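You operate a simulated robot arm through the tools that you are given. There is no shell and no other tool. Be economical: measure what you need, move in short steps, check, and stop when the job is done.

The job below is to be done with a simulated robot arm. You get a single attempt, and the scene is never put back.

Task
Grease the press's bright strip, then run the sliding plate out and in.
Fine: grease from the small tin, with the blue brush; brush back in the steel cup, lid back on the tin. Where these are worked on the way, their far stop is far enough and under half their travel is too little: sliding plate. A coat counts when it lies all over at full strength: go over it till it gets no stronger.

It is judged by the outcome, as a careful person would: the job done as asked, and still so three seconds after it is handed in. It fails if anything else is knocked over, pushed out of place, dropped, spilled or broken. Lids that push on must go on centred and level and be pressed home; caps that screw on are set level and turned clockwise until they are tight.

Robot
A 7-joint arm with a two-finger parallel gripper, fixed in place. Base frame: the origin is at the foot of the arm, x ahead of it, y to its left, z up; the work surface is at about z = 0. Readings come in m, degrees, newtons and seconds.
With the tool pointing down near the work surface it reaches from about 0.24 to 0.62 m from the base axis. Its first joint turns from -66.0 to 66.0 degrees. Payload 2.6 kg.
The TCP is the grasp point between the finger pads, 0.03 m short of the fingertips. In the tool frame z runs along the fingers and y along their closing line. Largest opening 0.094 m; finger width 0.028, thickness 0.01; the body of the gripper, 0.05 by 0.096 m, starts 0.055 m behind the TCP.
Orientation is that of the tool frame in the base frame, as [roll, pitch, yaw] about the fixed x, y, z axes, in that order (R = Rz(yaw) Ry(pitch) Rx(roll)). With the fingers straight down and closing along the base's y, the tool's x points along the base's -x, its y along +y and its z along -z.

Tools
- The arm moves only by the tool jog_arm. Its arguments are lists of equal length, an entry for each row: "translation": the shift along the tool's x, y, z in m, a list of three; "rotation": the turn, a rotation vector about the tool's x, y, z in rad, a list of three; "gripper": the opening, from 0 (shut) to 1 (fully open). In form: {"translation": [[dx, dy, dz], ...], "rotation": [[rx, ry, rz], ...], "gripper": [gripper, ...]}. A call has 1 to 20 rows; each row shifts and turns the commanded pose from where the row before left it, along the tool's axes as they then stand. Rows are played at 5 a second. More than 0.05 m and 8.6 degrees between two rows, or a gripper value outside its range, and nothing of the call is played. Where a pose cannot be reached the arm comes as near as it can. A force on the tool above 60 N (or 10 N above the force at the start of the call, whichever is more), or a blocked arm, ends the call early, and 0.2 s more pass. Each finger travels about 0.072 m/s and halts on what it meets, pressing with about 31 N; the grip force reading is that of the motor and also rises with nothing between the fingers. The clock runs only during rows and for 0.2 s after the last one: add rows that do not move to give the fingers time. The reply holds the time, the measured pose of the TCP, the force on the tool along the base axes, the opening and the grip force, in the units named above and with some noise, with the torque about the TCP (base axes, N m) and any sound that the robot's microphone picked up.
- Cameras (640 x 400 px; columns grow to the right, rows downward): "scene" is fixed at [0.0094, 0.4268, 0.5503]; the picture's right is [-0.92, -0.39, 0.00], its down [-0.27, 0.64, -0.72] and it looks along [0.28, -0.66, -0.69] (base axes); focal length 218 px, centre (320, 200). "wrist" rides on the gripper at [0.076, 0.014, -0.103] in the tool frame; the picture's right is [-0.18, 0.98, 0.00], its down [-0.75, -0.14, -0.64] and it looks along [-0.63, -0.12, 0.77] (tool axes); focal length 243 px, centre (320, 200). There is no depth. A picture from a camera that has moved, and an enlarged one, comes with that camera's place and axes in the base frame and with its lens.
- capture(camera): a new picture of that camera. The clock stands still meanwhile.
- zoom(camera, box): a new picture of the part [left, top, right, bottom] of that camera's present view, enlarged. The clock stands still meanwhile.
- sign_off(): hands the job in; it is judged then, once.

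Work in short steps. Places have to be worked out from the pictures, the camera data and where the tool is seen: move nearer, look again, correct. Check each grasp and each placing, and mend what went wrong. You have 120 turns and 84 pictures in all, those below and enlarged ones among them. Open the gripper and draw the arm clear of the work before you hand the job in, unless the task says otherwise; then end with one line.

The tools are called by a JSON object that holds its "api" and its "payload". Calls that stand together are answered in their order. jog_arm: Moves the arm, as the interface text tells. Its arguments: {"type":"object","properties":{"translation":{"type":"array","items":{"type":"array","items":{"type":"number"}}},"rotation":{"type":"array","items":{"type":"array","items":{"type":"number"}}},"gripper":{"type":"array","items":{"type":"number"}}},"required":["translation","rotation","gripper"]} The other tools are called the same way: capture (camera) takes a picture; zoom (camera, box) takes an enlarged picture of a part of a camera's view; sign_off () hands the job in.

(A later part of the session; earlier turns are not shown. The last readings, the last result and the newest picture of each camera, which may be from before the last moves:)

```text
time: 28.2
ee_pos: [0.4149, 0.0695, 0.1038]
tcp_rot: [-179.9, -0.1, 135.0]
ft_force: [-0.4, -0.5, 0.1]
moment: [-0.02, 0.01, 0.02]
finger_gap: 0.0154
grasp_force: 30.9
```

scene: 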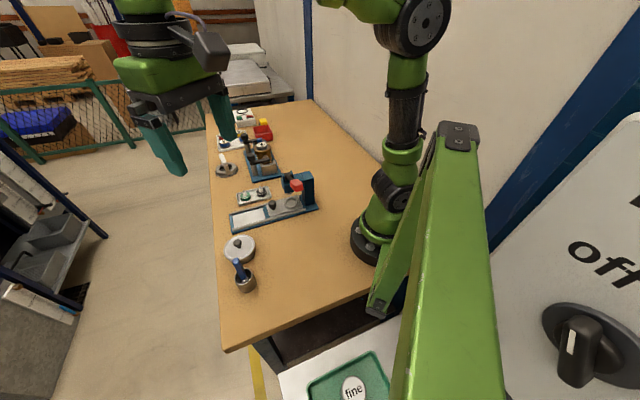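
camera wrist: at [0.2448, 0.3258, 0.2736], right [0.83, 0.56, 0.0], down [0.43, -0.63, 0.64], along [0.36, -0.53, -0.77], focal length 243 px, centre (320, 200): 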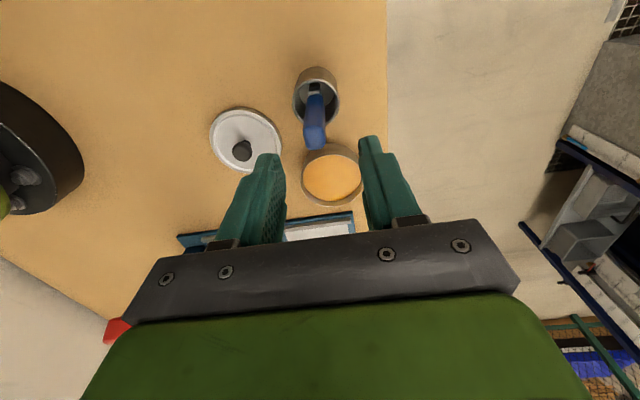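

{"api": "jog_arm", "payload": {"translation": [[0, 0, 0.002], [0, 0, 0.0015], [0, 0, 0]], "rotation": [[0, 0, 0], [0, 0, 0], [0, 0, 0]], "gripper": [0.05, 0.05, 0.05]}}

{"api": "zoom", "payload": {"camera": "scene", "box": [225, 180, 285, 230]}}

```text
time: 29.0
ee_pos: [0.4157, 0.0689, 0.102]
tcp_rot: [-179.9, -0.2, 135.0]
ft_force: [-0.4, -0.8, -0.3]
moment: [0.02, -0.03, 0.03]
finger_gap: 0.0155
grasp_force: 31.0
```

```text
8.00 times, centred on (255, 205) of scene
camera zoom: at [0.0094, 0.4268, 0.5503], right [-0.92, -0.39, 0.0], down [-0.27, 0.64, -0.72], along [0.28, -0.66, -0.69], focal length 1745 px, centre (840, 160)
```

zoom: 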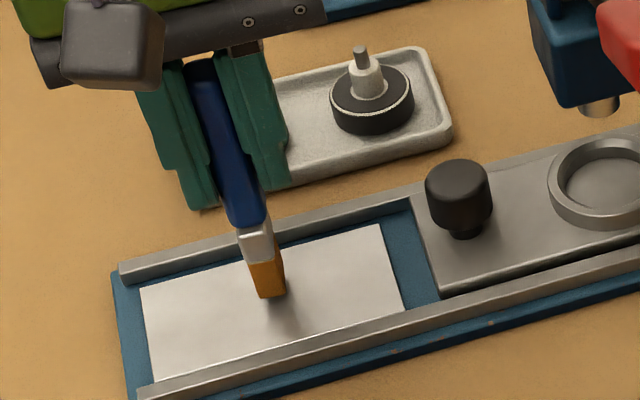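

Almost touching. I lower another 4 mm in small steps.

{"api": "jog_arm", "payload": {"translation": [[0, 0, 0.002], [0, 0, 0.002], [0, 0, 0]], "rotation": [[0, 0, 0], [0, 0, 0], [0, 0, 0]], "gripper": [0.05, 0.05, 0.05]}}

```text
time: 29.8
ee_pos: [0.4145, 0.0685, 0.0973]
tcp_rot: [-179.9, -0.1, 135.0]
ft_force: [0.6, -0.2, 0.2]
moment: [-0.03, 0.0, 0.0]
finger_gap: 0.0157
grasp_force: 31.1
```

{"api": "jog_arm", "payload": {"translation": [[0, 0, 0.002], [0, 0, 0.001], [0, 0, 0]], "rotation": [[0, 0, 0], [0, 0, 0], [0, 0, 0]], "gripper": [0.05, 0.05, 0.05]}}

{"api": "zoom", "payload": {"camera": "scene", "box": [225, 180, 285, 230]}}

```text
time: 30.6
ee_pos: [0.4161, 0.0683, 0.0949]
tcp_rot: [179.8, 0.0, 135.0]
ft_force: [-5.4, 0.1, 24.4]
moment: [0.06, 0.49, -0.07]
finger_gap: 0.0158
grasp_force: 31.0
```

```text
8.00 times, centred on (255, 205) of scene
camera zoom: at [0.0093, 0.4268, 0.5503], right [-0.92, -0.39, 0.0], down [-0.27, 0.64, -0.72], along [0.28, -0.66, -0.69], focal length 1745 px, centre (840, 160)
```

zoom: 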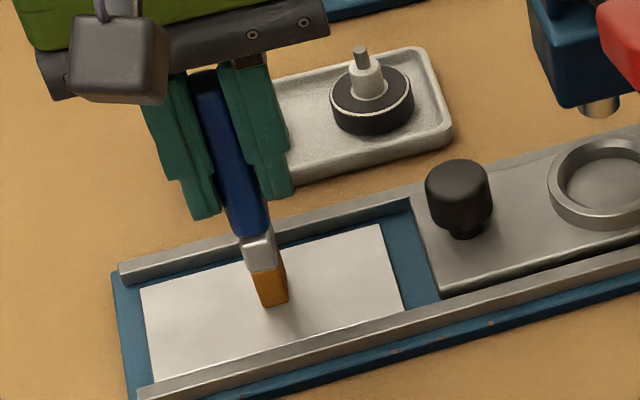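

Contact reached, tip right at the strip's centre. I ease 1 mm up and stroke the middle lane both ways, then look at the coat.

{"api": "jog_arm", "payload": {"translation": [[0, 0, -0.001], [0, 0.014, 0], [0, 0.014, 0], [0, 0.014, 0], [0, -0.014, 0], [0, -0.014, 0], [0, -0.014, 0], [0, -0.014, 0], [0, -0.014, 0], [0, -0.014, 0], [0, 0, 0]], "rotation": [[0, 0, 0], [0, 0, 0], [0, 0, 0], [0, 0, 0], [0, 0, 0], [0, 0, 0], [0, 0, 0], [0, 0, 0], [0, 0, 0], [0, 0, 0], [0, 0, 0]], "gripper": [0.05, 0.05, 0.05, 0.05, 0.05, 0.05, 0.05, 0.05, 0.05, 0.05, 0.05]}}

{"api": "zoom", "payload": {"camera": "scene", "box": [225, 180, 285, 230]}}

{"api": "zoom", "payload": {"camera": "wrist", "box": [180, 30, 460, 240]}}

```text
time: 33.0
ee_pos: [0.3844, 0.0388, 0.0964]
tcp_rot: [-180.0, -0.1, 135.0]
ft_force: [-0.1, 0.0, -0.7]
moment: [-0.01, -0.04, 0.01]
finger_gap: 0.015
grasp_force: 30.8
```

```text
8.00 times, centred on (255, 205) of scene
camera zoom: at [0.0094, 0.4268, 0.5503], right [-0.92, -0.39, 0.0], down [-0.27, 0.64, -0.72], along [0.28, -0.66, -0.69], focal length 1745 px, centre (840, 160)
```

zoom: 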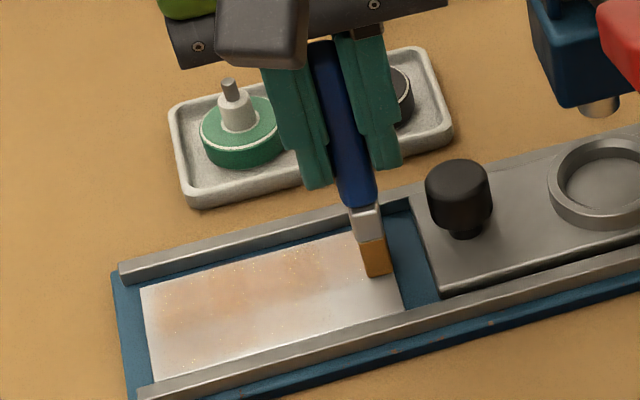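

```text
1.90 times, centred on (320, 135) of wrist
camera zoom: at [0.3417, 0.1025, 0.1989], right [0.83, 0.56, 0.0], down [0.43, -0.63, 0.64], along [0.36, -0.53, -0.77], focal length 462 px, centre (320, 324)
```

zoom: 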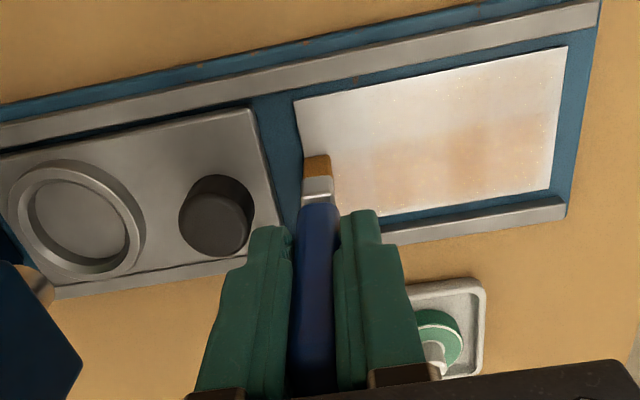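

A first soft coat shows along the middle, but contact was light at the plate end. I press about 1 mm more and brush the tray-side lanes.

{"api": "jog_arm", "payload": {"translation": [[0, 0, 0.001], [-0.009, 0, 0], [0, 0.014, 0], [0, 0.014, 0], [0, 0.014, 0], [0, 0.014, 0], [0, 0.014, 0], [0, 0.014, 0], [-0.01, 0, 0], [0, -0.014, 0], [0, -0.014, 0], [0, -0.014, 0], [0, -0.014, 0], [0, -0.014, 0], [0, -0.014, 0], [0, 0, 0]], "rotation": [[0, 0, 0], [0, 0, 0], [0, 0, 0], [0, 0, 0], [0, 0, 0], [0, 0, 0], [0, 0, 0], [0, 0, 0], [0, 0, 0], [0, 0, 0], [0, 0, 0], [0, 0, 0], [0, 0, 0], [0, 0, 0], [0, 0, 0], [0, 0, 0]], "gripper": [0.05, 0.05, 0.05, 0.05, 0.05, 0.05, 0.05, 0.05, 0.05, 0.05, 0.05, 0.05, 0.05, 0.05, 0.05, 0.05]}}

{"api": "zoom", "payload": {"camera": "scene", "box": [225, 180, 285, 230]}}

```text
time: 36.4
ee_pos: [0.3996, 0.0264, 0.0951]
tcp_rot: [179.8, -0.1, 135.0]
ft_force: [0.2, 17.7, 26.8]
moment: [1.4, -0.03, 0.02]
finger_gap: 0.0142
grasp_force: 30.3
```

```text
8.00 times, centred on (255, 205) of scene
camera zoom: at [0.0092, 0.4268, 0.5503], right [-0.92, -0.39, 0.0], down [-0.27, 0.64, -0.72], along [0.28, -0.66, -0.69], focal length 1745 px, centre (840, 160)
```

zoom: 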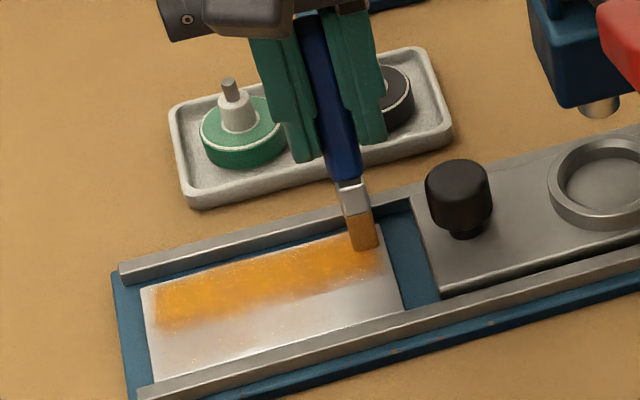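

The tray-side half takes a strong coat. Now the other half of the strip.

{"api": "jog_arm", "payload": {"translation": [[0.013, 0, 0], [0.013, 0, 0], [0, 0.014, 0], [0, 0.014, 0], [0, 0.014, 0], [0, 0.014, 0], [0, 0.014, 0], [0, 0.014, 0], [0.01, 0, 0], [0, -0.014, 0], [0, -0.014, 0], [0, -0.014, 0], [0, -0.014, 0], [0, -0.014, 0], [0, -0.014, 0], [0, 0, 0]], "rotation": [[0, 0, 0], [0, 0, 0], [0, 0, 0], [0, 0, 0], [0, 0, 0], [0, 0, 0], [0, 0, 0], [0, 0, 0], [0, 0, 0], [0, 0, 0], [0, 0, 0], [0, 0, 0], [0, 0, 0], [0, 0, 0], [0, 0, 0], [0, 0, 0]], "gripper": [0.05, 0.05, 0.05, 0.05, 0.05, 0.05, 0.05, 0.05, 0.05, 0.05, 0.05, 0.05, 0.05, 0.05, 0.05, 0.05]}}

{"api": "zoom", "payload": {"camera": "scene", "box": [225, 180, 285, 230]}}

{"api": "zoom", "payload": {"camera": "wrist", "box": [180, 30, 460, 240]}}

```text
time: 39.8
ee_pos: [0.374, 0.05, 0.0947]
tcp_rot: [180.0, -0.1, 135.0]
ft_force: [3.8, 3.7, 15.3]
moment: [0.32, -0.39, 0.02]
finger_gap: 0.0142
grasp_force: 30.7
```

```text
8.00 times, centred on (255, 205) of scene
camera zoom: at [0.0093, 0.4268, 0.5503], right [-0.92, -0.39, 0.0], down [-0.27, 0.64, -0.72], along [0.28, -0.66, -0.69], focal length 1745 px, centre (840, 160)
```

zoom: 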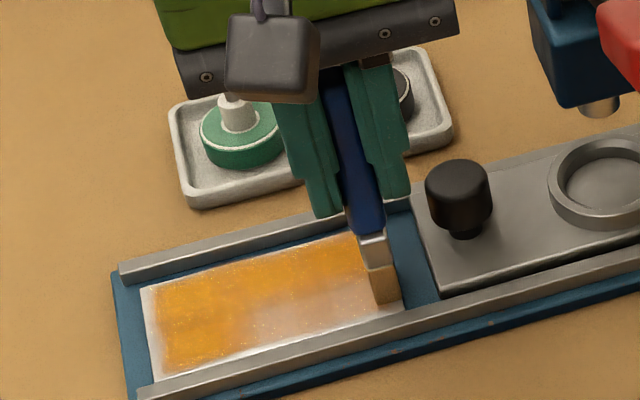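

```text
1.90 times, centred on (320, 135) of wrist
camera zoom: at [0.3302, 0.1134, 0.1976], right [0.83, 0.56, 0.0], down [0.43, -0.63, 0.64], along [0.36, -0.53, -0.77], focal length 462 px, centre (320, 324)
```

zoom: 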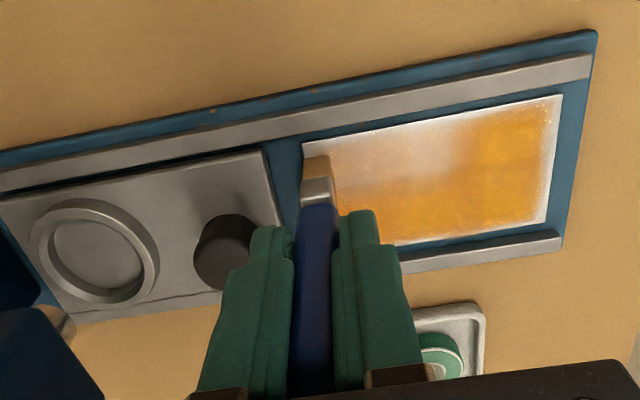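

The brush ran low of grease; edges and the plate end remain thin. I lift and go back to the tin to reload.

{"api": "jog_arm", "payload": {"translation": [[0, 0, -0.025], [0, 0, -0.03], [0.028, 0.021, 0], [0.028, 0.021, 0], [0.028, 0.021, 0], [0.028, 0.021, 0], [0, 0, 0.02], [0, 0, 0.016], [0, 0, 0]], "rotation": [[0, 0, 0], [0, 0, 0], [0, 0, 0], [0, 0, 0], [0, 0, 0], [0, 0, 0], [0, 0, 0], [0, 0, 0], [0, 0, 0]], "gripper": [0.05, 0.05, 0.05, 0.05, 0.05, 0.05, 0.05, 0.05, 0.05]}}

{"api": "zoom", "payload": {"camera": "scene", "box": [215, 180, 295, 270]}}

```text
time: 41.8
ee_pos: [0.3543, 0.1903, 0.1119]
tcp_rot: [-179.9, 0.0, 135.0]
ft_force: [-1.1, -0.4, 0.0]
moment: [-0.02, -0.01, 0.04]
finger_gap: 0.0142
grasp_force: 31.2
```

```text
4.44 times, centred on (255, 225) of scene
camera zoom: at [0.0094, 0.4268, 0.5503], right [-0.92, -0.39, 0.0], down [-0.27, 0.64, -0.72], along [0.28, -0.66, -0.69], focal length 969 px, centre (609, 89)
```

zoom: 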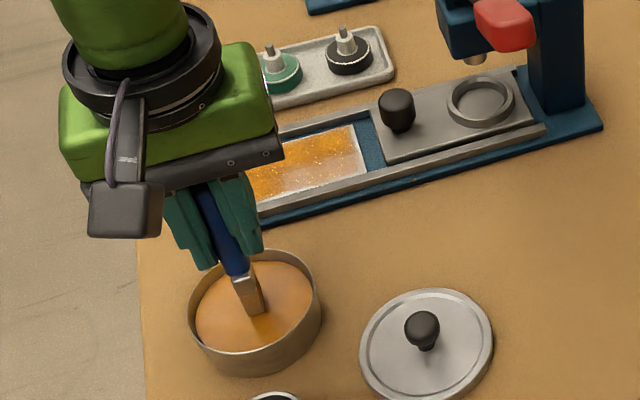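

Tip is above the grease centre. I press in by 1 mm steps for contact and then lift.

{"api": "jog_arm", "payload": {"translation": [[0, 0, 0.002], [0, 0, 0.0015], [0, 0, 0], [0, 0.006, 0], [0, -0.006, 0], [0, 0, 0]], "rotation": [[0, 0, 0], [0, 0, 0], [0, 0, 0], [0, 0, 0], [0, 0, 0], [0, 0, 0]], "gripper": [0.05, 0.05, 0.05, 0.05, 0.05, 0.05]}}

{"api": "zoom", "payload": {"camera": "scene", "box": [215, 180, 295, 270]}}

```text
time: 43.2
ee_pos: [0.3548, 0.19, 0.1093]
tcp_rot: [-179.8, -0.1, 135.0]
ft_force: [0.7, -0.1, -0.8]
moment: [-0.01, -0.02, 0.0]
finger_gap: 0.0146
grasp_force: 31.0
```

```text
4.44 times, centred on (255, 225) of scene
camera zoom: at [0.0094, 0.4268, 0.5503], right [-0.92, -0.39, 0.0], down [-0.27, 0.64, -0.72], along [0.28, -0.66, -0.69], focal length 969 px, centre (609, 89)
```

zoom: 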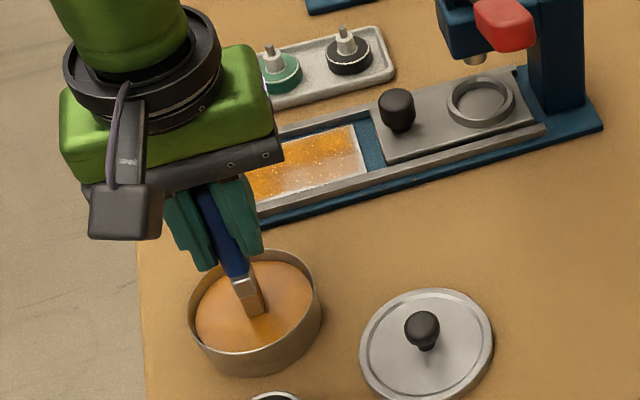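

Still not touching; down another few millimetres.

{"api": "jog_arm", "payload": {"translation": [[0, 0, 0.0015], [0, 0, 0.0015], [0, 0, 0.001], [0, 0, 0]], "rotation": [[0, 0, 0], [0, 0, 0], [0, 0, 0], [0, 0, 0]], "gripper": [0.05, 0.05, 0.05, 0.05]}}

{"api": "zoom", "payload": {"camera": "scene", "box": [225, 220, 285, 270]}}

```text
time: 44.2
ee_pos: [0.3539, 0.1916, 0.1076]
tcp_rot: [179.8, -0.1, 134.9]
ft_force: [-8.5, -5.1, 40.7]
moment: [-0.56, 0.79, 0.02]
finger_gap: 0.0143
grasp_force: 31.5
```

```text
8.00 times, centred on (255, 245) of scene
camera zoom: at [0.0092, 0.4267, 0.5504], right [-0.92, -0.39, 0.0], down [-0.27, 0.64, -0.72], along [0.28, -0.66, -0.69], focal length 1745 px, centre (840, -160)
```

zoom: 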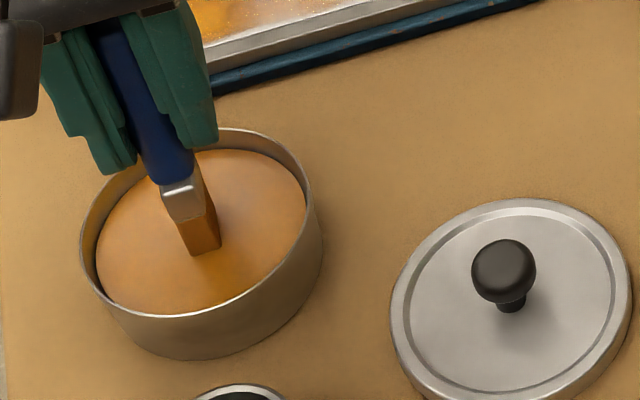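

Loaded. I return to the plate-side corner of the strip and lower to near contact.

{"api": "jog_arm", "payload": {"translation": [[0, 0, -0.02], [0, 0, -0.025], [-0.027, -0.022, 0], [-0.027, -0.022, 0], [-0.027, -0.022, 0], [-0.027, -0.022, 0], [0, 0, 0.025], [0, 0, 0.024], [0, 0, 0.0045], [0, 0, 0]], "rotation": [[0, 0, 0], [0, 0, 0], [0, 0, 0], [0, 0, 0], [0, 0, 0], [0, 0, 0], [0, 0, 0], [0, 0, 0], [0, 0, 0], [0, 0, 0]], "gripper": [0.05, 0.05, 0.05, 0.05, 0.05, 0.05, 0.05, 0.05, 0.05, 0.05]}}

{"api": "zoom", "payload": {"camera": "scene", "box": [225, 180, 285, 230]}}

{"api": "zoom", "payload": {"camera": "wrist", "box": [180, 30, 460, 240]}}

```text
time: 46.4
ee_pos: [0.3665, 0.0522, 0.0967]
tcp_rot: [-179.9, -0.1, 135.0]
ft_force: [-0.1, -0.5, -0.5]
moment: [0.02, 0.01, 0.02]
finger_gap: 0.0143
grasp_force: 31.1
```

```text
8.00 times, centred on (255, 205) of scene
camera zoom: at [0.0094, 0.4268, 0.5503], right [-0.92, -0.39, 0.0], down [-0.27, 0.64, -0.72], along [0.28, -0.66, -0.69], focal length 1745 px, centre (840, 160)
```

zoom: 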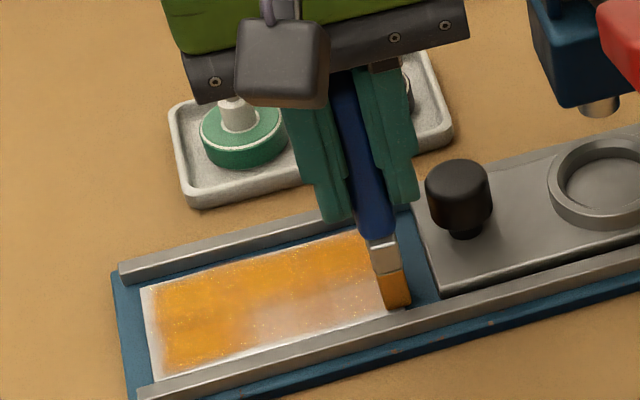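

```text
1.90 times, centred on (320, 135) of wrist
camera zoom: at [0.3243, 0.1158, 0.1995], right [0.83, 0.56, 0.0], down [0.43, -0.63, 0.64], along [0.36, -0.53, -0.77], focal length 462 px, centre (320, 324)
```

zoom: 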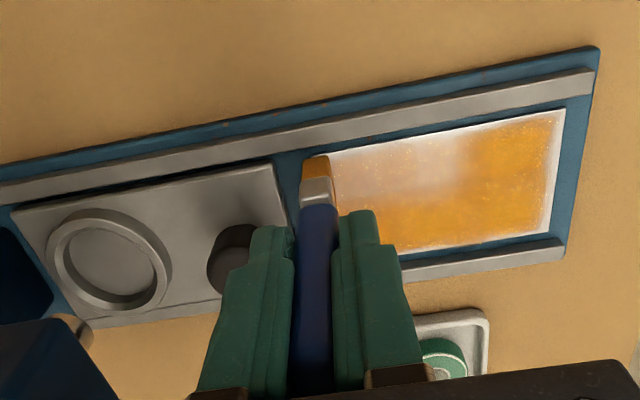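

Tip at the corner, loaded. I press lightly and run the near-edge lane, then the next one back.

{"api": "jog_arm", "payload": {"translation": [[0, 0.002, 0.002], [0, 0.013, 0], [0, 0.013, 0], [0, 0.013, 0], [0, 0.013, 0], [0, 0.013, 0], [0, 0.013, 0], [0, 0.013, 0], [-0.008, 0, 0], [0, -0.013, 0], [0, -0.013, 0], [0, -0.013, 0], [0, -0.013, 0], [0, -0.013, 0], [0, -0.013, 0], [0, -0.013, 0], [0, 0, 0]], "rotation": [[0, 0, 0], [0, 0, 0], [0, 0, 0], [0, 0, 0], [0, 0, 0], [0, 0, 0], [0, 0, 0], [0, 0, 0], [0, 0, 0], [0, 0, 0], [0, 0, 0], [0, 0, 0], [0, 0, 0], [0, 0, 0], [0, 0, 0], [0, 0, 0], [0, 0, 0]], "gripper": [0.05, 0.05, 0.05, 0.05, 0.05, 0.05, 0.05, 0.05, 0.05, 0.05, 0.05, 0.05, 0.05, 0.05, 0.05, 0.05, 0.05]}}

{"api": "zoom", "payload": {"camera": "scene", "box": [225, 180, 285, 230]}}

```text
time: 50.0
ee_pos: [0.3736, 0.0477, 0.0955]
tcp_rot: [-180.0, 0.0, 135.0]
ft_force: [1.3, 1.2, 3.0]
moment: [0.09, -0.05, 0.01]
finger_gap: 0.0141
grasp_force: 31.3
```

```text
8.00 times, centred on (255, 205) of scene
camera zoom: at [0.0094, 0.4268, 0.5503], right [-0.92, -0.39, 0.0], down [-0.27, 0.64, -0.72], along [0.28, -0.66, -0.69], focal length 1745 px, centre (840, 160)
```

zoom: 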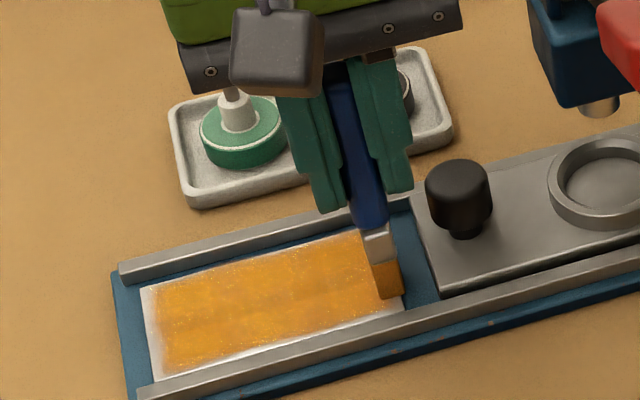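

Coverage is nearly full; thin margins remain. I run around the perimeter: near edge, far-left end, tray-side edge.

{"api": "jog_arm", "payload": {"translation": [[0.0055, 0, 0.0004], [0.0055, 0, 0], [0, 0.0135, 0], [0, 0.0135, 0], [0, 0.0135, 0], [0, 0.0135, 0], [0, 0.0135, 0], [0, 0.0135, 0], [0, 0.0135, 0], [-0.012, 0, 0], [-0.012, 0, 0], [-0.012, 0, 0], [-0.012, 0, 0], [0, -0.0135, 0], [0, -0.0135, 0], [0, -0.0135, 0], [0, -0.0135, 0], [0, -0.0135, 0], [0, -0.0135, 0], [0, -0.0135, 0]], "rotation": [[0, 0, 0], [0, 0, 0], [0, 0, 0], [0, 0, 0], [0, 0, 0], [0, 0, 0], [0, 0, 0], [0, 0, 0], [0, 0, 0], [0, 0, 0], [0, 0, 0], [0, 0, 0], [0, 0, 0], [0, 0, 0], [0, 0, 0], [0, 0, 0], [0, 0, 0], [0, 0, 0], [0, 0, 0], [0, 0, 0]], "gripper": [0.05, 0.05, 0.05, 0.05, 0.05, 0.05, 0.05, 0.05, 0.05, 0.05, 0.05, 0.05, 0.05, 0.05, 0.05, 0.05, 0.05, 0.05, 0.05, 0.05]}}

{"api": "zoom", "payload": {"camera": "scene", "box": [225, 180, 285, 230]}}

{"api": "zoom", "payload": {"camera": "wrist", "box": [240, 30, 440, 180]}}

```text
time: 54.2
ee_pos: [0.3993, 0.0237, 0.0934]
tcp_rot: [-180.0, -0.5, 135.1]
ft_force: [-11.2, 24.0, 3.8]
moment: [1.83, 0.79, 0.08]
finger_gap: 0.0144
grasp_force: 31.3
```

```text
8.00 times, centred on (255, 205) of scene
camera zoom: at [0.0094, 0.4268, 0.5503], right [-0.92, -0.39, 0.0], down [-0.27, 0.64, -0.72], along [0.28, -0.66, -0.69], focal length 1745 px, centre (840, 160)
```

zoom: 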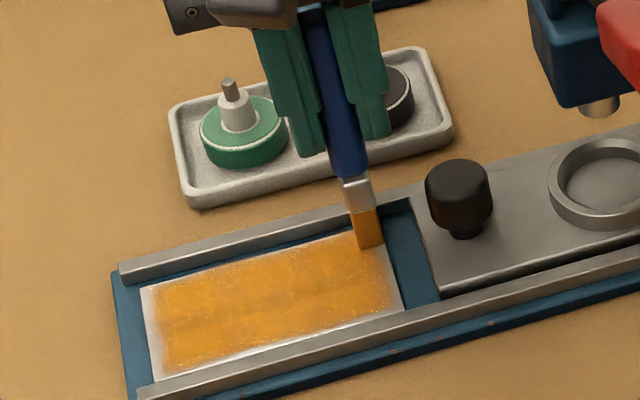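

```text
2.67 times, centred on (340, 105) of wrist
camera zoom: at [0.3567, 0.0868, 0.1983], right [0.82, 0.57, 0.0], down [0.44, -0.64, 0.64], along [0.36, -0.52, -0.77], focal length 647 px, centre (267, 453)
```

zoom: 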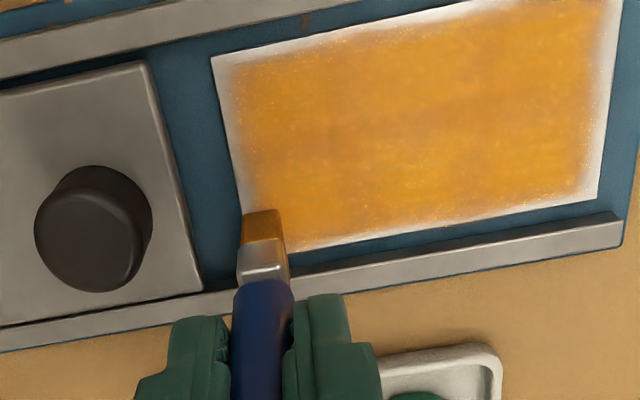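

The core is fully coated with a thin pale margin all round. I ease off the tray-side rail and sweep the plate end further out, to test whether the margin takes grease.

{"api": "jog_arm", "payload": {"translation": [[0.003, -0.005, 0], [0.01, 0, 0], [0.01, 0, 0], [0.01, 0, 0], [0.01, 0, 0], [-0.01, 0, 0], [-0.01, 0, 0], [-0.01, 0, 0], [0, 0.015, -0.015], [0, 0, 0]], "rotation": [[0, 0, 0], [0, 0, 0], [0, 0, 0], [0, 0, 0], [0, 0, 0], [0, 0, 0], [0, 0, 0], [0, 0, 0], [0, 0, 0], [0, 0, 0]], "gripper": [0.05, 0.05, 0.05, 0.05, 0.05, 0.05, 0.05, 0.05, 0.05, 0.05]}}

{"api": "zoom", "payload": {"camera": "scene", "box": [225, 180, 285, 230]}}

{"api": "zoom", "payload": {"camera": "wrist", "box": [240, 30, 440, 180]}}

```text
time: 56.4
ee_pos: [0.3979, 0.0378, 0.1093]
tcp_rot: [-179.7, -0.1, 135.0]
ft_force: [1.2, -1.0, -0.5]
moment: [0.02, 0.01, 0.04]
finger_gap: 0.0146
grasp_force: 30.9
```

```text
8.00 times, centred on (255, 205) of scene
camera zoom: at [0.0094, 0.4268, 0.5503], right [-0.92, -0.39, 0.0], down [-0.27, 0.64, -0.72], along [0.28, -0.66, -0.69], focal length 1745 px, centre (840, 160)
```

zoom: 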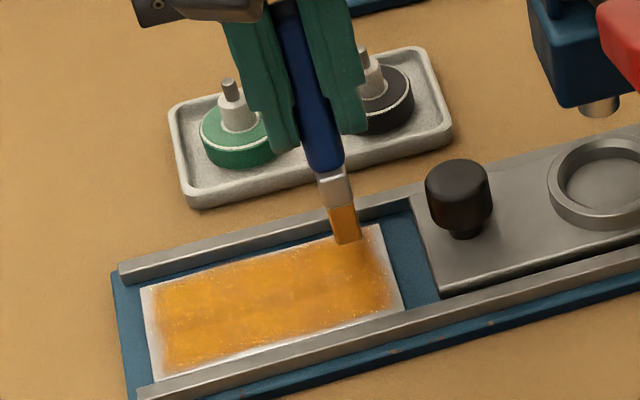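

```text
2.67 times, centred on (340, 105) of wrist
camera zoom: at [0.3555, 0.101, 0.2123], right [0.83, 0.56, 0.0], down [0.43, -0.63, 0.64], along [0.36, -0.53, -0.77], focal length 647 px, centre (267, 453)
```

zoom: 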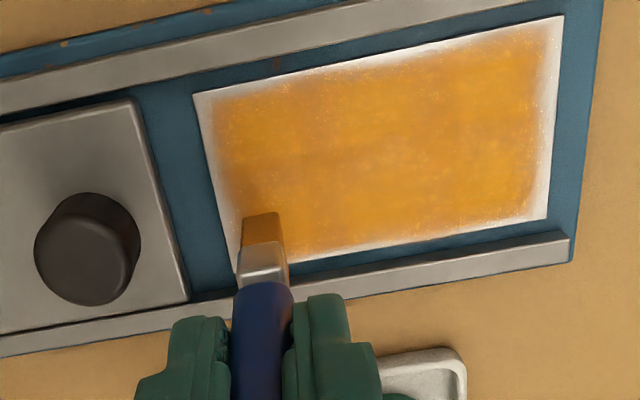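

The margin looks like a soft border of the coat; the interior still shows tone differences, so more passes are due. I reload at the tin.

{"api": "jog_arm", "payload": {"translation": [[0, 0, -0.02], [0, 0, -0.02], [0.035, 0.019, 0], [0.035, 0.019, 0], [0.035, 0.019, 0], [0.0335, 0.0195, 0], [0, 0, 0.02], [0, 0, 0.017], [0, 0, 0.0025], [0, 0, 0.002], [0, 0, 0]], "rotation": [[0, 0, 0], [0, 0, 0], [0, 0, 0], [0, 0, 0], [0, 0, 0], [0, 0, 0], [0, 0, 0], [0, 0, 0], [0, 0, 0], [0, 0, 0], [0, 0, 0]], "gripper": [0.05, 0.05, 0.05, 0.05, 0.05, 0.05, 0.05, 0.05, 0.05, 0.05, 0.05]}}

{"api": "zoom", "payload": {"camera": "scene", "box": [215, 180, 305, 270]}}

```text
time: 58.8
ee_pos: [0.3544, 0.1887, 0.1078]
tcp_rot: [-179.9, -0.1, 135.0]
ft_force: [-0.8, -0.1, 0.2]
moment: [-0.01, 0.01, 0.01]
finger_gap: 0.0144
grasp_force: 30.9
```

```text
4.44 times, centred on (260, 225) of scene
camera zoom: at [0.0094, 0.4268, 0.5503], right [-0.92, -0.39, 0.0], down [-0.27, 0.64, -0.72], along [0.28, -0.66, -0.69], focal length 969 px, centre (587, 89)
```

zoom: 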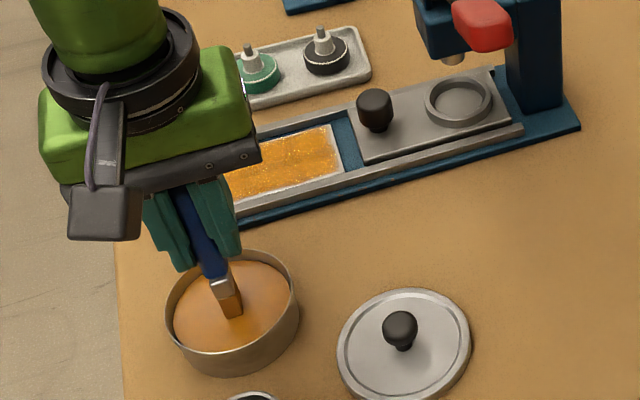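

Just short of contact; I press 2 mm in, lift, and travel back to the plate-end, tray-side corner.

{"api": "jog_arm", "payload": {"translation": [[0, 0, 0.002], [0, 0, 0.0005], [0, 0, -0.0205], [0, 0, -0.025], [-0.0364, -0.0225, 0], [-0.0364, -0.0225, 0], [-0.0364, -0.0225, 0], [-0.0365, -0.0226, 0], [0, 0, 0.025], [0, 0, 0.025], [0, 0, 0.006], [0, 0, 0.001], [0, 0, 0]], "rotation": [[0, 0, 0], [0, 0, 0], [0, 0, 0], [0, 0, 0], [0, 0, 0], [0, 0, 0], [0, 0, 0], [0, 0, 0], [0, 0, 0], [0, 0, 0], [0, 0, 0], [0, 0, 0], [0, 0, 0]], "gripper": [0.05, 0.05, 0.05, 0.05, 0.05, 0.05, 0.05, 0.05, 0.05, 0.05, 0.05, 0.05, 0.05]}}

{"api": "zoom", "payload": {"camera": "wrist", "box": [240, 30, 440, 180]}}

```text
time: 61.6
ee_pos: [0.3942, 0.0239, 0.0941]
tcp_rot: [-179.9, -0.1, 135.1]
ft_force: [-2.0, 0.0, 8.0]
moment: [0.03, 0.15, 0.01]
finger_gap: 0.0141
grasp_force: 30.3
```

```text
2.67 times, centred on (340, 105) of wrist
camera zoom: at [0.3512, 0.0871, 0.1975], right [0.83, 0.56, 0.0], down [0.43, -0.63, 0.64], along [0.36, -0.53, -0.77], focal length 647 px, centre (267, 453)
```

zoom: 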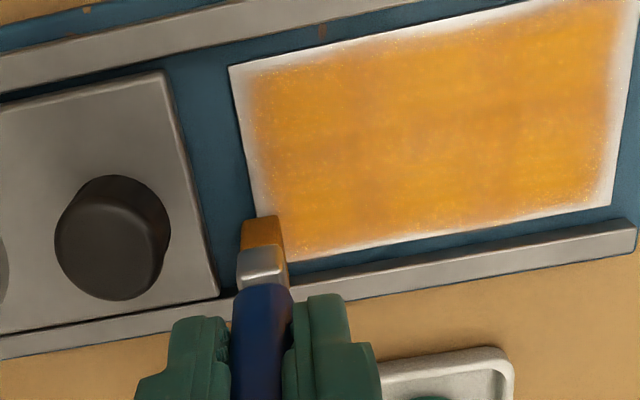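

In contact (8 N) at the corner, freshly loaded. I paint lanes across the whole strip, first the tray-side half.

{"api": "jog_arm", "payload": {"translation": [[-0.002, 0, 0], [0, 0.0138, 0], [0, 0.0138, 0], [0, 0.0138, 0], [0, 0.0138, 0], [0, 0.0138, 0], [0, 0.0138, 0], [0, 0.0138, 0], [0.009, 0, 0], [0, -0.0138, 0], [0, -0.0138, 0], [0, -0.0138, 0], [0, -0.0138, 0], [0, -0.0138, 0], [0, -0.0138, 0], [0, -0.0138, 0], [0.009, 0, 0], [0, 0, 0]], "rotation": [[0, 0, 0], [0, 0, 0], [0, 0, 0], [0, 0, 0], [0, 0, 0], [0, 0, 0], [0, 0, 0], [0, 0, 0], [0, 0, 0], [0, 0, 0], [0, 0, 0], [0, 0, 0], [0, 0, 0], [0, 0, 0], [0, 0, 0], [0, 0, 0], [0, 0, 0], [0, 0, 0]], "gripper": [0.05, 0.05, 0.05, 0.05, 0.05, 0.05, 0.05, 0.05, 0.05, 0.05, 0.05, 0.05, 0.05, 0.05, 0.05, 0.05, 0.05, 0.05]}}

{"api": "zoom", "payload": {"camera": "wrist", "box": [240, 30, 440, 180]}}

```text
time: 65.4
ee_pos: [0.3828, 0.0321, 0.0943]
tcp_rot: [-179.9, 0.0, 135.0]
ft_force: [1.3, -3.7, 9.5]
moment: [-0.28, -0.17, -0.03]
finger_gap: 0.0141
grasp_force: 31.7
```

```text
2.67 times, centred on (340, 105) of wrist
camera zoom: at [0.3399, 0.097, 0.1974], right [0.83, 0.56, 0.0], down [0.43, -0.63, 0.64], along [0.36, -0.53, -0.77], focal length 647 px, centre (267, 453)
```

zoom: 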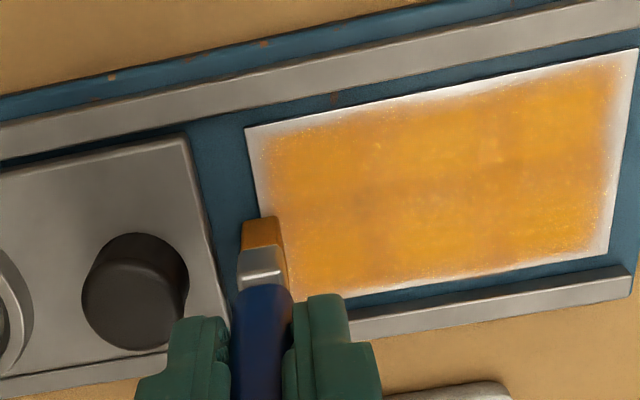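

Tray-side half is even. Now the near half.

{"api": "jog_arm", "payload": {"translation": [[0.005, 0, 0], [0, 0.0138, 0], [0, 0.0138, 0], [0, 0.0138, 0], [0, 0.0138, 0], [0, 0.0138, 0], [0, 0.0138, 0], [0, 0.0138, 0], [0.01, 0, 0], [0, -0.0138, 0], [0, -0.0138, 0], [0, -0.0138, 0], [0, -0.0138, 0], [0, -0.0138, 0], [0, -0.0138, 0], [0, -0.0138, 0], [0.01, 0, 0], [0, 0, 0]], "rotation": [[0, 0, 0], [0, 0, 0], [0, 0, 0], [0, 0, 0], [0, 0, 0], [0, 0, 0], [0, 0, 0], [0, 0, 0], [0, 0, 0], [0, 0, 0], [0, 0, 0], [0, 0, 0], [0, 0, 0], [0, 0, 0], [0, 0, 0], [0, 0, 0], [0, 0, 0], [0, 0, 0]], "gripper": [0.05, 0.05, 0.05, 0.05, 0.05, 0.05, 0.05, 0.05, 0.05, 0.05, 0.05, 0.05, 0.05, 0.05, 0.05, 0.05, 0.05, 0.05]}}

{"api": "zoom", "payload": {"camera": "wrist", "box": [240, 30, 440, 180]}}

{"api": "zoom", "payload": {"camera": "scene", "box": [225, 180, 285, 230]}}

```text
time: 69.2
ee_pos: [0.3674, 0.0504, 0.0939]
tcp_rot: [179.8, 0.3, 134.8]
ft_force: [3.4, -8.7, 26.4]
moment: [-0.68, -0.32, -0.01]
finger_gap: 0.0144
grasp_force: 31.0
```

```text
2.67 times, centred on (340, 105) of wrist
camera zoom: at [0.3229, 0.114, 0.1969], right [0.83, 0.56, 0.0], down [0.43, -0.63, 0.64], along [0.36, -0.53, -0.76], focal length 647 px, centre (267, 453)
```

zoom: 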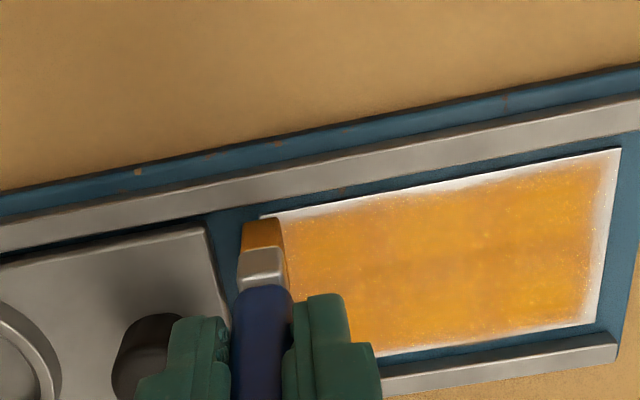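

```text
8.00 times, centred on (255, 205) of scene
camera zoom: at [0.0093, 0.4268, 0.5503], right [-0.92, -0.39, 0.0], down [-0.27, 0.64, -0.72], along [0.28, -0.66, -0.69], focal length 1745 px, centre (840, 160)
```

zoom: 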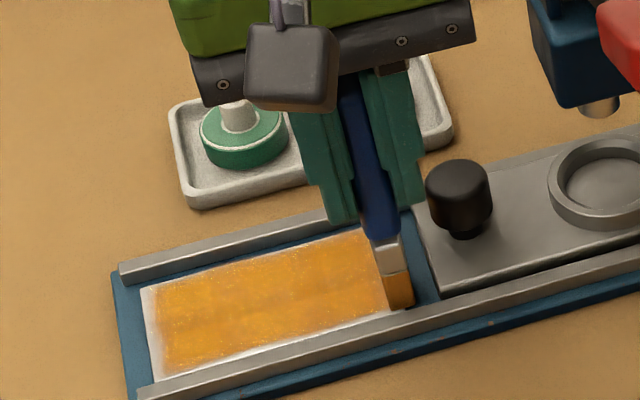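

Near edge and far-left margins are still the widest. I run the near-edge lane and then scrub the far-left end a bit further out.

{"api": "jog_arm", "payload": {"translation": [[0, 0.0, -0.0004], [0, 0.0145, 0], [0, 0.0145, 0], [0, 0.0145, 0], [0, 0.0145, 0], [0, 0.0145, 0], [0, 0.0145, 0], [0, 0.0145, 0], [-0.011, 0, 0], [-0.011, 0, 0], [-0.011, 0, 0], [-0.01, 0, 0], [0.011, 0.002, 0], [0.011, 0, 0], [0.011, 0, 0], [0.01, 0, 0], [0, -0.015, 0], [0, -0.015, 0], [0, -0.015, -0.02], [0, 0, 0]], "rotation": [[0, 0, 0], [0, 0, 0], [0, 0, 0], [0, 0, 0], [0, 0, 0], [0, 0, 0], [0, 0, 0], [0, 0, 0], [0, 0, 0], [0, 0, 0], [0, 0, 0], [0, 0, 0], [0, 0, 0], [0, 0, 0], [0, 0, 0], [0, 0, 0], [0, 0, 0], [0, 0, 0], [0, 0, 0], [0, 0, 0]], "gripper": [0.05, 0.05, 0.05, 0.05, 0.05, 0.05, 0.05, 0.05, 0.05, 0.05, 0.05, 0.05, 0.05, 0.05, 0.05, 0.05, 0.05, 0.05, 0.05, 0.05]}}

{"api": "zoom", "payload": {"camera": "scene", "box": [225, 180, 285, 230]}}

{"api": "zoom", "payload": {"camera": "wrist", "box": [220, 10, 440, 180]}}

```text
time: 73.4
ee_pos: [0.4061, 0.0927, 0.1145]
tcp_rot: [-179.9, -0.1, 135.0]
ft_force: [0.4, 0.7, 0.2]
moment: [-0.03, -0.02, 0.04]
finger_gap: 0.0143
grasp_force: 31.2
```

```text
8.00 times, centred on (255, 205) of scene
camera zoom: at [0.0094, 0.4268, 0.5503], right [-0.92, -0.39, 0.0], down [-0.27, 0.64, -0.72], along [0.28, -0.66, -0.69], focal length 1745 px, centre (840, 160)
```

zoom: 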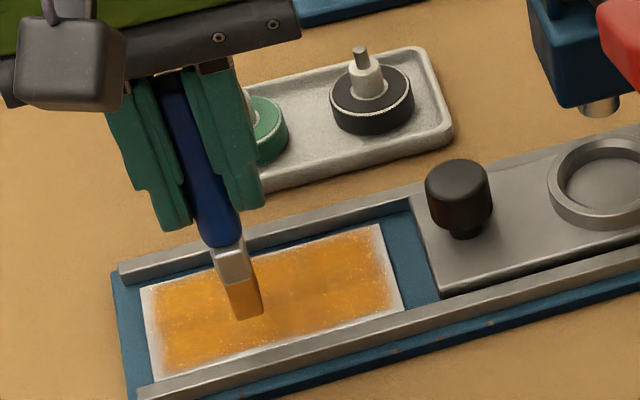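

```text
2.35 times, centred on (330, 95) of wrist
camera zoom: at [0.363, 0.1556, 0.2177], right [0.83, 0.56, 0.0], down [0.43, -0.63, 0.64], along [0.36, -0.53, -0.77], focal length 571 px, centre (296, 447)
```

zoom: 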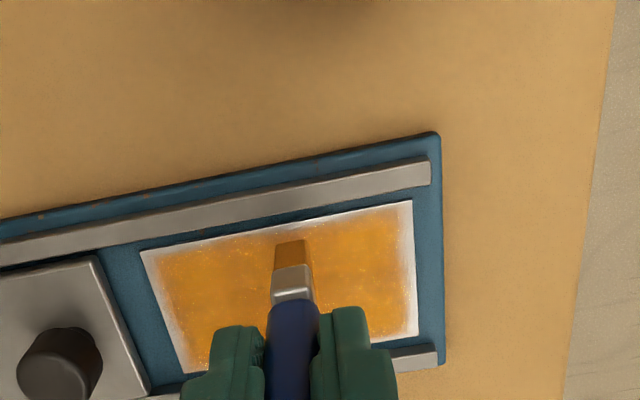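

Margins are now evenly thin on all sides. For full strength I reload once more and repeat a full pass.

{"api": "jog_arm", "payload": {"translation": [[0, 0, -0.018], [0, 0, -0.017], [0.035, 0.0104, 0], [0.035, 0.0104, 0], [0.0349, 0.0105, 0], [0, 0, 0.02], [0, 0, 0.019], [0, 0, 0.002], [0, 0, 0.002], [0, 0, 0.001], [0, 0, 0]], "rotation": [[0, 0, 0], [0, 0, 0], [0, 0, 0], [0, 0, 0], [0, 0, 0], [0, 0, 0], [0, 0, 0], [0, 0, 0], [0, 0, 0], [0, 0, 0], [0, 0, 0]], "gripper": [0.05, 0.05, 0.05, 0.05, 0.05, 0.05, 0.05, 0.05, 0.05, 0.05, 0.05]}}

```text
time: 75.8
ee_pos: [0.3549, 0.19, 0.1077]
tcp_rot: [179.8, 0.1, 134.9]
ft_force: [-10.3, -7.9, 42.8]
moment: [-0.59, 0.78, 0.01]
finger_gap: 0.0142
grasp_force: 31.2
```

Reloaded with firm contact. Back to the corner, then the lanes.

{"api": "jog_arm", "payload": {"translation": [[0, 0, -0.02], [0, 0, -0.025], [-0.0365, -0.0226, 0], [-0.0365, -0.0226, 0], [-0.0365, -0.0226, 0], [-0.0365, -0.0227, 0], [0, 0, 0.025], [0, 0, 0.025], [0, 0, 0.005], [0, 0, 0.001], [0, 0, 0]], "rotation": [[0, 0, 0], [0, 0, 0], [0, 0, 0], [0, 0, 0], [0, 0, 0], [0, 0, 0], [0, 0, 0], [0, 0, 0], [0, 0, 0], [0, 0, 0], [0, 0, 0]], "gripper": [0.05, 0.05, 0.05, 0.05, 0.05, 0.05, 0.05, 0.05, 0.05, 0.05, 0.05]}}

```text
time: 78.0
ee_pos: [0.3943, 0.0224, 0.0992]
tcp_rot: [179.6, 0.1, 134.8]
ft_force: [-2.3, -0.3, 8.6]
moment: [-0.07, 0.17, -0.01]
finger_gap: 0.0144
grasp_force: 30.7
stopped in row 11: the force on the tool passed its limit at 62 N (the readings are from after the stop); the commanded pose is now the measured one
```

Contact came 5 mm higher than before: perhaps the brush shifted or is sitting on an edge. I look.

{"api": "zoom", "payload": {"camera": "scene", "box": [225, 170, 295, 230]}}

{"api": "zoom", "payload": {"camera": "wrist", "box": [220, 30, 440, 180]}}

```text
6.67 times, centred on (260, 200) of scene
camera zoom: at [0.0094, 0.4268, 0.5503], right [-0.92, -0.39, 0.0], down [-0.27, 0.64, -0.72], along [0.28, -0.66, -0.69], focal length 1454 px, centre (720, 200)
```

zoom: 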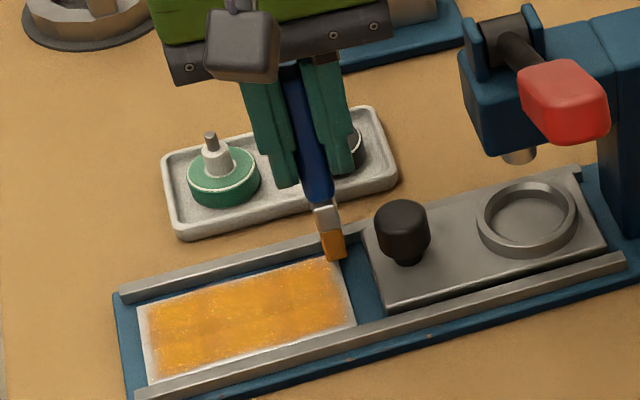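

```text
2.67 times, centred on (330, 105) of wrist
camera zoom: at [0.3519, 0.0847, 0.2023], right [0.83, 0.56, 0.01], down [0.43, -0.64, 0.64], along [0.36, -0.53, -0.77], focal length 647 px, centre (293, 453)
```

zoom: 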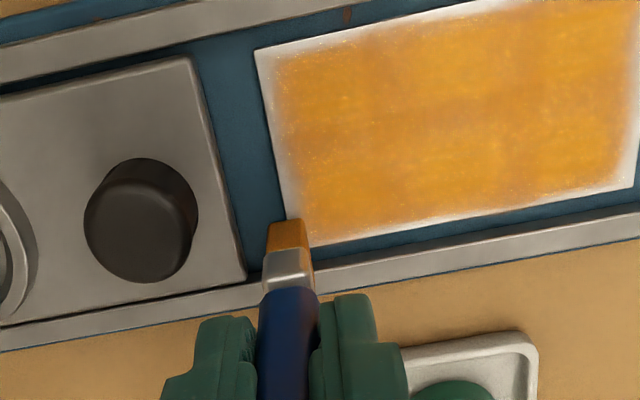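

The bristles landed on the tray-side rail's edge. I lift, shift 8 mm inward, level the tool, and touch down again.

{"api": "jog_arm", "payload": {"translation": [[0, 0, -0.005], [0.008, 0.002, 0], [0, 0, 0.006], [0, 0, 0.003], [0, 0, 0.0008], [0, 0, 0]], "rotation": [[0, 0, 0], [0.007, 0, -0.003], [0, 0, 0], [0, 0, 0], [0, 0, 0], [0, 0, 0]], "gripper": [0.05, 0.05, 0.05, 0.05, 0.05, 0.05]}}

```text
time: 79.4
ee_pos: [0.3916, 0.0293, 0.0934]
tcp_rot: [-179.9, 0.1, 135.0]
ft_force: [0.3, 0.3, 0.4]
moment: [0.02, 0.03, 0.0]
finger_gap: 0.0142
grasp_force: 30.6
```

No contact yet; I lower gently by 1 mm steps.

{"api": "jog_arm", "payload": {"translation": [[0, 0, 0.001], [0, 0, 0.001], [0, 0, 0.001], [0, 0, 0]], "rotation": [[0, 0, 0], [0, 0, 0], [0, 0, 0], [0, 0, 0]], "gripper": [0.05, 0.05, 0.05, 0.05]}}

```text
time: 80.4
ee_pos: [0.3908, 0.0284, 0.093]
tcp_rot: [179.9, 0.2, 134.9]
ft_force: [-14.1, -0.5, 47.9]
moment: [0.07, 1.22, 0.01]
finger_gap: 0.0142
grasp_force: 31.1
```

Contact. I ease up 1.7 mm and paint the tray-side lanes.

{"api": "jog_arm", "payload": {"translation": [[-0.007, 0, -0.0017], [0, 0.0138, 0], [0, 0.0138, 0], [0, 0.0138, 0], [0, 0.0138, 0], [0, 0.0138, 0], [0, 0.0138, 0], [0, 0.0138, 0], [0.009, 0, 0], [0, -0.0138, 0], [0, -0.0138, 0], [0, -0.0138, 0], [0, -0.0138, 0], [0, -0.0138, 0], [0, -0.0138, 0], [0, -0.0138, 0], [0.009, 0, 0], [0, 0, 0]], "rotation": [[0, 0, 0], [0, 0, 0], [0, 0, 0], [0, 0, 0], [0, 0, 0], [0, 0, 0], [0, 0, 0], [0, 0, 0], [0, 0, 0], [0, 0, 0], [0, 0, 0], [0, 0, 0], [0, 0, 0], [0, 0, 0], [0, 0, 0], [0, 0, 0], [0, 0, 0], [0, 0, 0]], "gripper": [0.05, 0.05, 0.05, 0.05, 0.05, 0.05, 0.05, 0.05, 0.05, 0.05, 0.05, 0.05, 0.05, 0.05, 0.05, 0.05, 0.05, 0.05]}}

{"api": "jog_arm", "payload": {"translation": [[0.005, 0, 0], [0, 0.0138, 0], [0, 0.0138, 0], [0, 0.0138, 0], [0, 0.0138, 0], [0, 0.0138, 0], [0, 0.0138, 0], [0, 0.0138, 0], [0.009, 0, 0], [0, -0.0138, 0], [0, -0.0138, 0], [0, -0.0138, 0], [0, -0.0138, 0], [0, -0.0138, 0], [0, -0.0138, 0], [0, -0.0138, 0], [0, 0, 0]], "rotation": [[0, 0, 0], [0, 0, 0], [0, 0, 0], [0, 0, 0], [0, 0, 0], [0, 0, 0], [0, 0, 0], [0, 0, 0], [0, 0, 0], [0, 0, 0], [0, 0, 0], [0, 0, 0], [0, 0, 0], [0, 0, 0], [0, 0, 0], [0, 0, 0], [0, 0, 0]], "gripper": [0.05, 0.05, 0.05, 0.05, 0.05, 0.05, 0.05, 0.05, 0.05, 0.05, 0.05, 0.05, 0.05, 0.05, 0.05, 0.05, 0.05]}}

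```text
time: 84.2
ee_pos: [0.3842, 0.0358, 0.0937]
tcp_rot: [180.0, 0.2, 134.9]
ft_force: [1.2, -3.2, 9.7]
moment: [-0.23, -0.09, -0.01]
finger_gap: 0.0145
grasp_force: 31.0
```

```text
time: 87.8
ee_pos: [0.3733, 0.0457, 0.0928]
tcp_rot: [180.0, 0.1, 135.0]
ft_force: [3.7, 4.0, 15.9]
moment: [0.35, -0.38, -0.03]
finger_gap: 0.0144
grasp_force: 31.0
```

Good contact throughout. Near-edge lane, then the far-left end, then lift for a look.

{"api": "jog_arm", "payload": {"translation": [[0.01, 0, 0], [0, 0.014, 0], [0, 0.014, 0], [0, 0.014, 0], [0, 0.014, 0], [0, 0.014, 0], [0, 0.014, 0], [0, 0.014, 0], [-0.012, 0, 0], [-0.012, 0, 0], [-0.012, 0, 0], [0, -0.014, 0], [0, -0.014, 0], [0, -0.014, 0], [0, -0.014, 0], [0, -0.014, 0], [0, -0.014, 0], [0, -0.014, 0], [0.012, 0, 0], [0.012, 0, 0]], "rotation": [[0, 0, 0], [0, 0, 0], [0, 0, 0], [0, 0, 0], [0, 0, 0], [0, 0, 0], [0, 0, 0], [0, 0, 0], [0, 0, 0], [0, 0, 0], [0, 0, 0], [0, 0, 0], [0, 0, 0], [0, 0, 0], [0, 0, 0], [0, 0, 0], [0, 0, 0], [0, 0, 0], [0, 0, 0], [0, 0, 0]], "gripper": [0.05, 0.05, 0.05, 0.05, 0.05, 0.05, 0.05, 0.05, 0.05, 0.05, 0.05, 0.05, 0.05, 0.05, 0.05, 0.05, 0.05, 0.05, 0.05, 0.05]}}

{"api": "jog_arm", "payload": {"translation": [[0, 0.014, 0], [0, 0.014, 0], [0, 0.014, 0], [0, 0.014, 0], [0, 0.014, 0], [0, 0.014, 0], [0, 0, -0.025], [0, 0, -0.03], [0.03, 0, 0], [0.03, 0, 0], [0, 0, 0]], "rotation": [[0, 0, 0], [0, 0, 0], [0, 0, 0], [0, 0, 0], [0, 0, 0], [0, 0, 0], [0, 0, 0], [0, 0, 0], [0, 0, 0], [0, 0, 0], [0, 0, 0]], "gripper": [0.05, 0.05, 0.05, 0.05, 0.05, 0.05, 0.05, 0.05, 0.05, 0.05, 0.05]}}

{"api": "zoom", "payload": {"camera": "scene", "box": [225, 180, 285, 230]}}

```text
time: 92.0
ee_pos: [0.3766, 0.0441, 0.0937]
tcp_rot: [-179.8, 0.3, 134.9]
ft_force: [3.6, -4.5, 15.1]
moment: [-0.26, -0.27, -0.02]
finger_gap: 0.0144
grasp_force: 30.6
```

```text
time: 94.4
ee_pos: [0.3908, 0.147, 0.1461]
tcp_rot: [-179.8, 0.2, 135.0]
ft_force: [-0.2, 1.2, 0.8]
moment: [-0.02, 0.01, 0.03]
finger_gap: 0.014
grasp_force: 30.5
```

```text
8.00 times, centred on (255, 205) of scene
camera zoom: at [0.0094, 0.4268, 0.5503], right [-0.92, -0.39, 0.0], down [-0.27, 0.64, -0.72], along [0.28, -0.66, -0.69], focal length 1745 px, centre (840, 160)
```

zoom: 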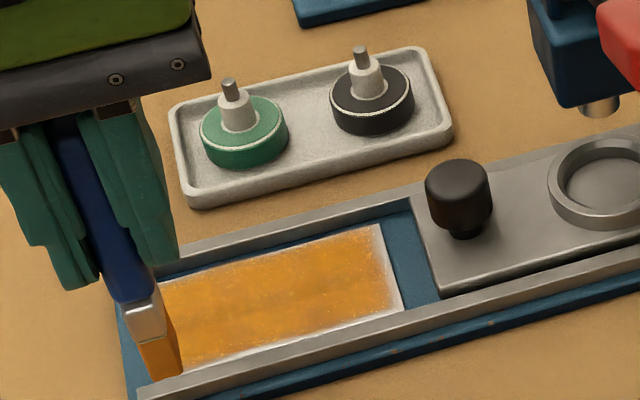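

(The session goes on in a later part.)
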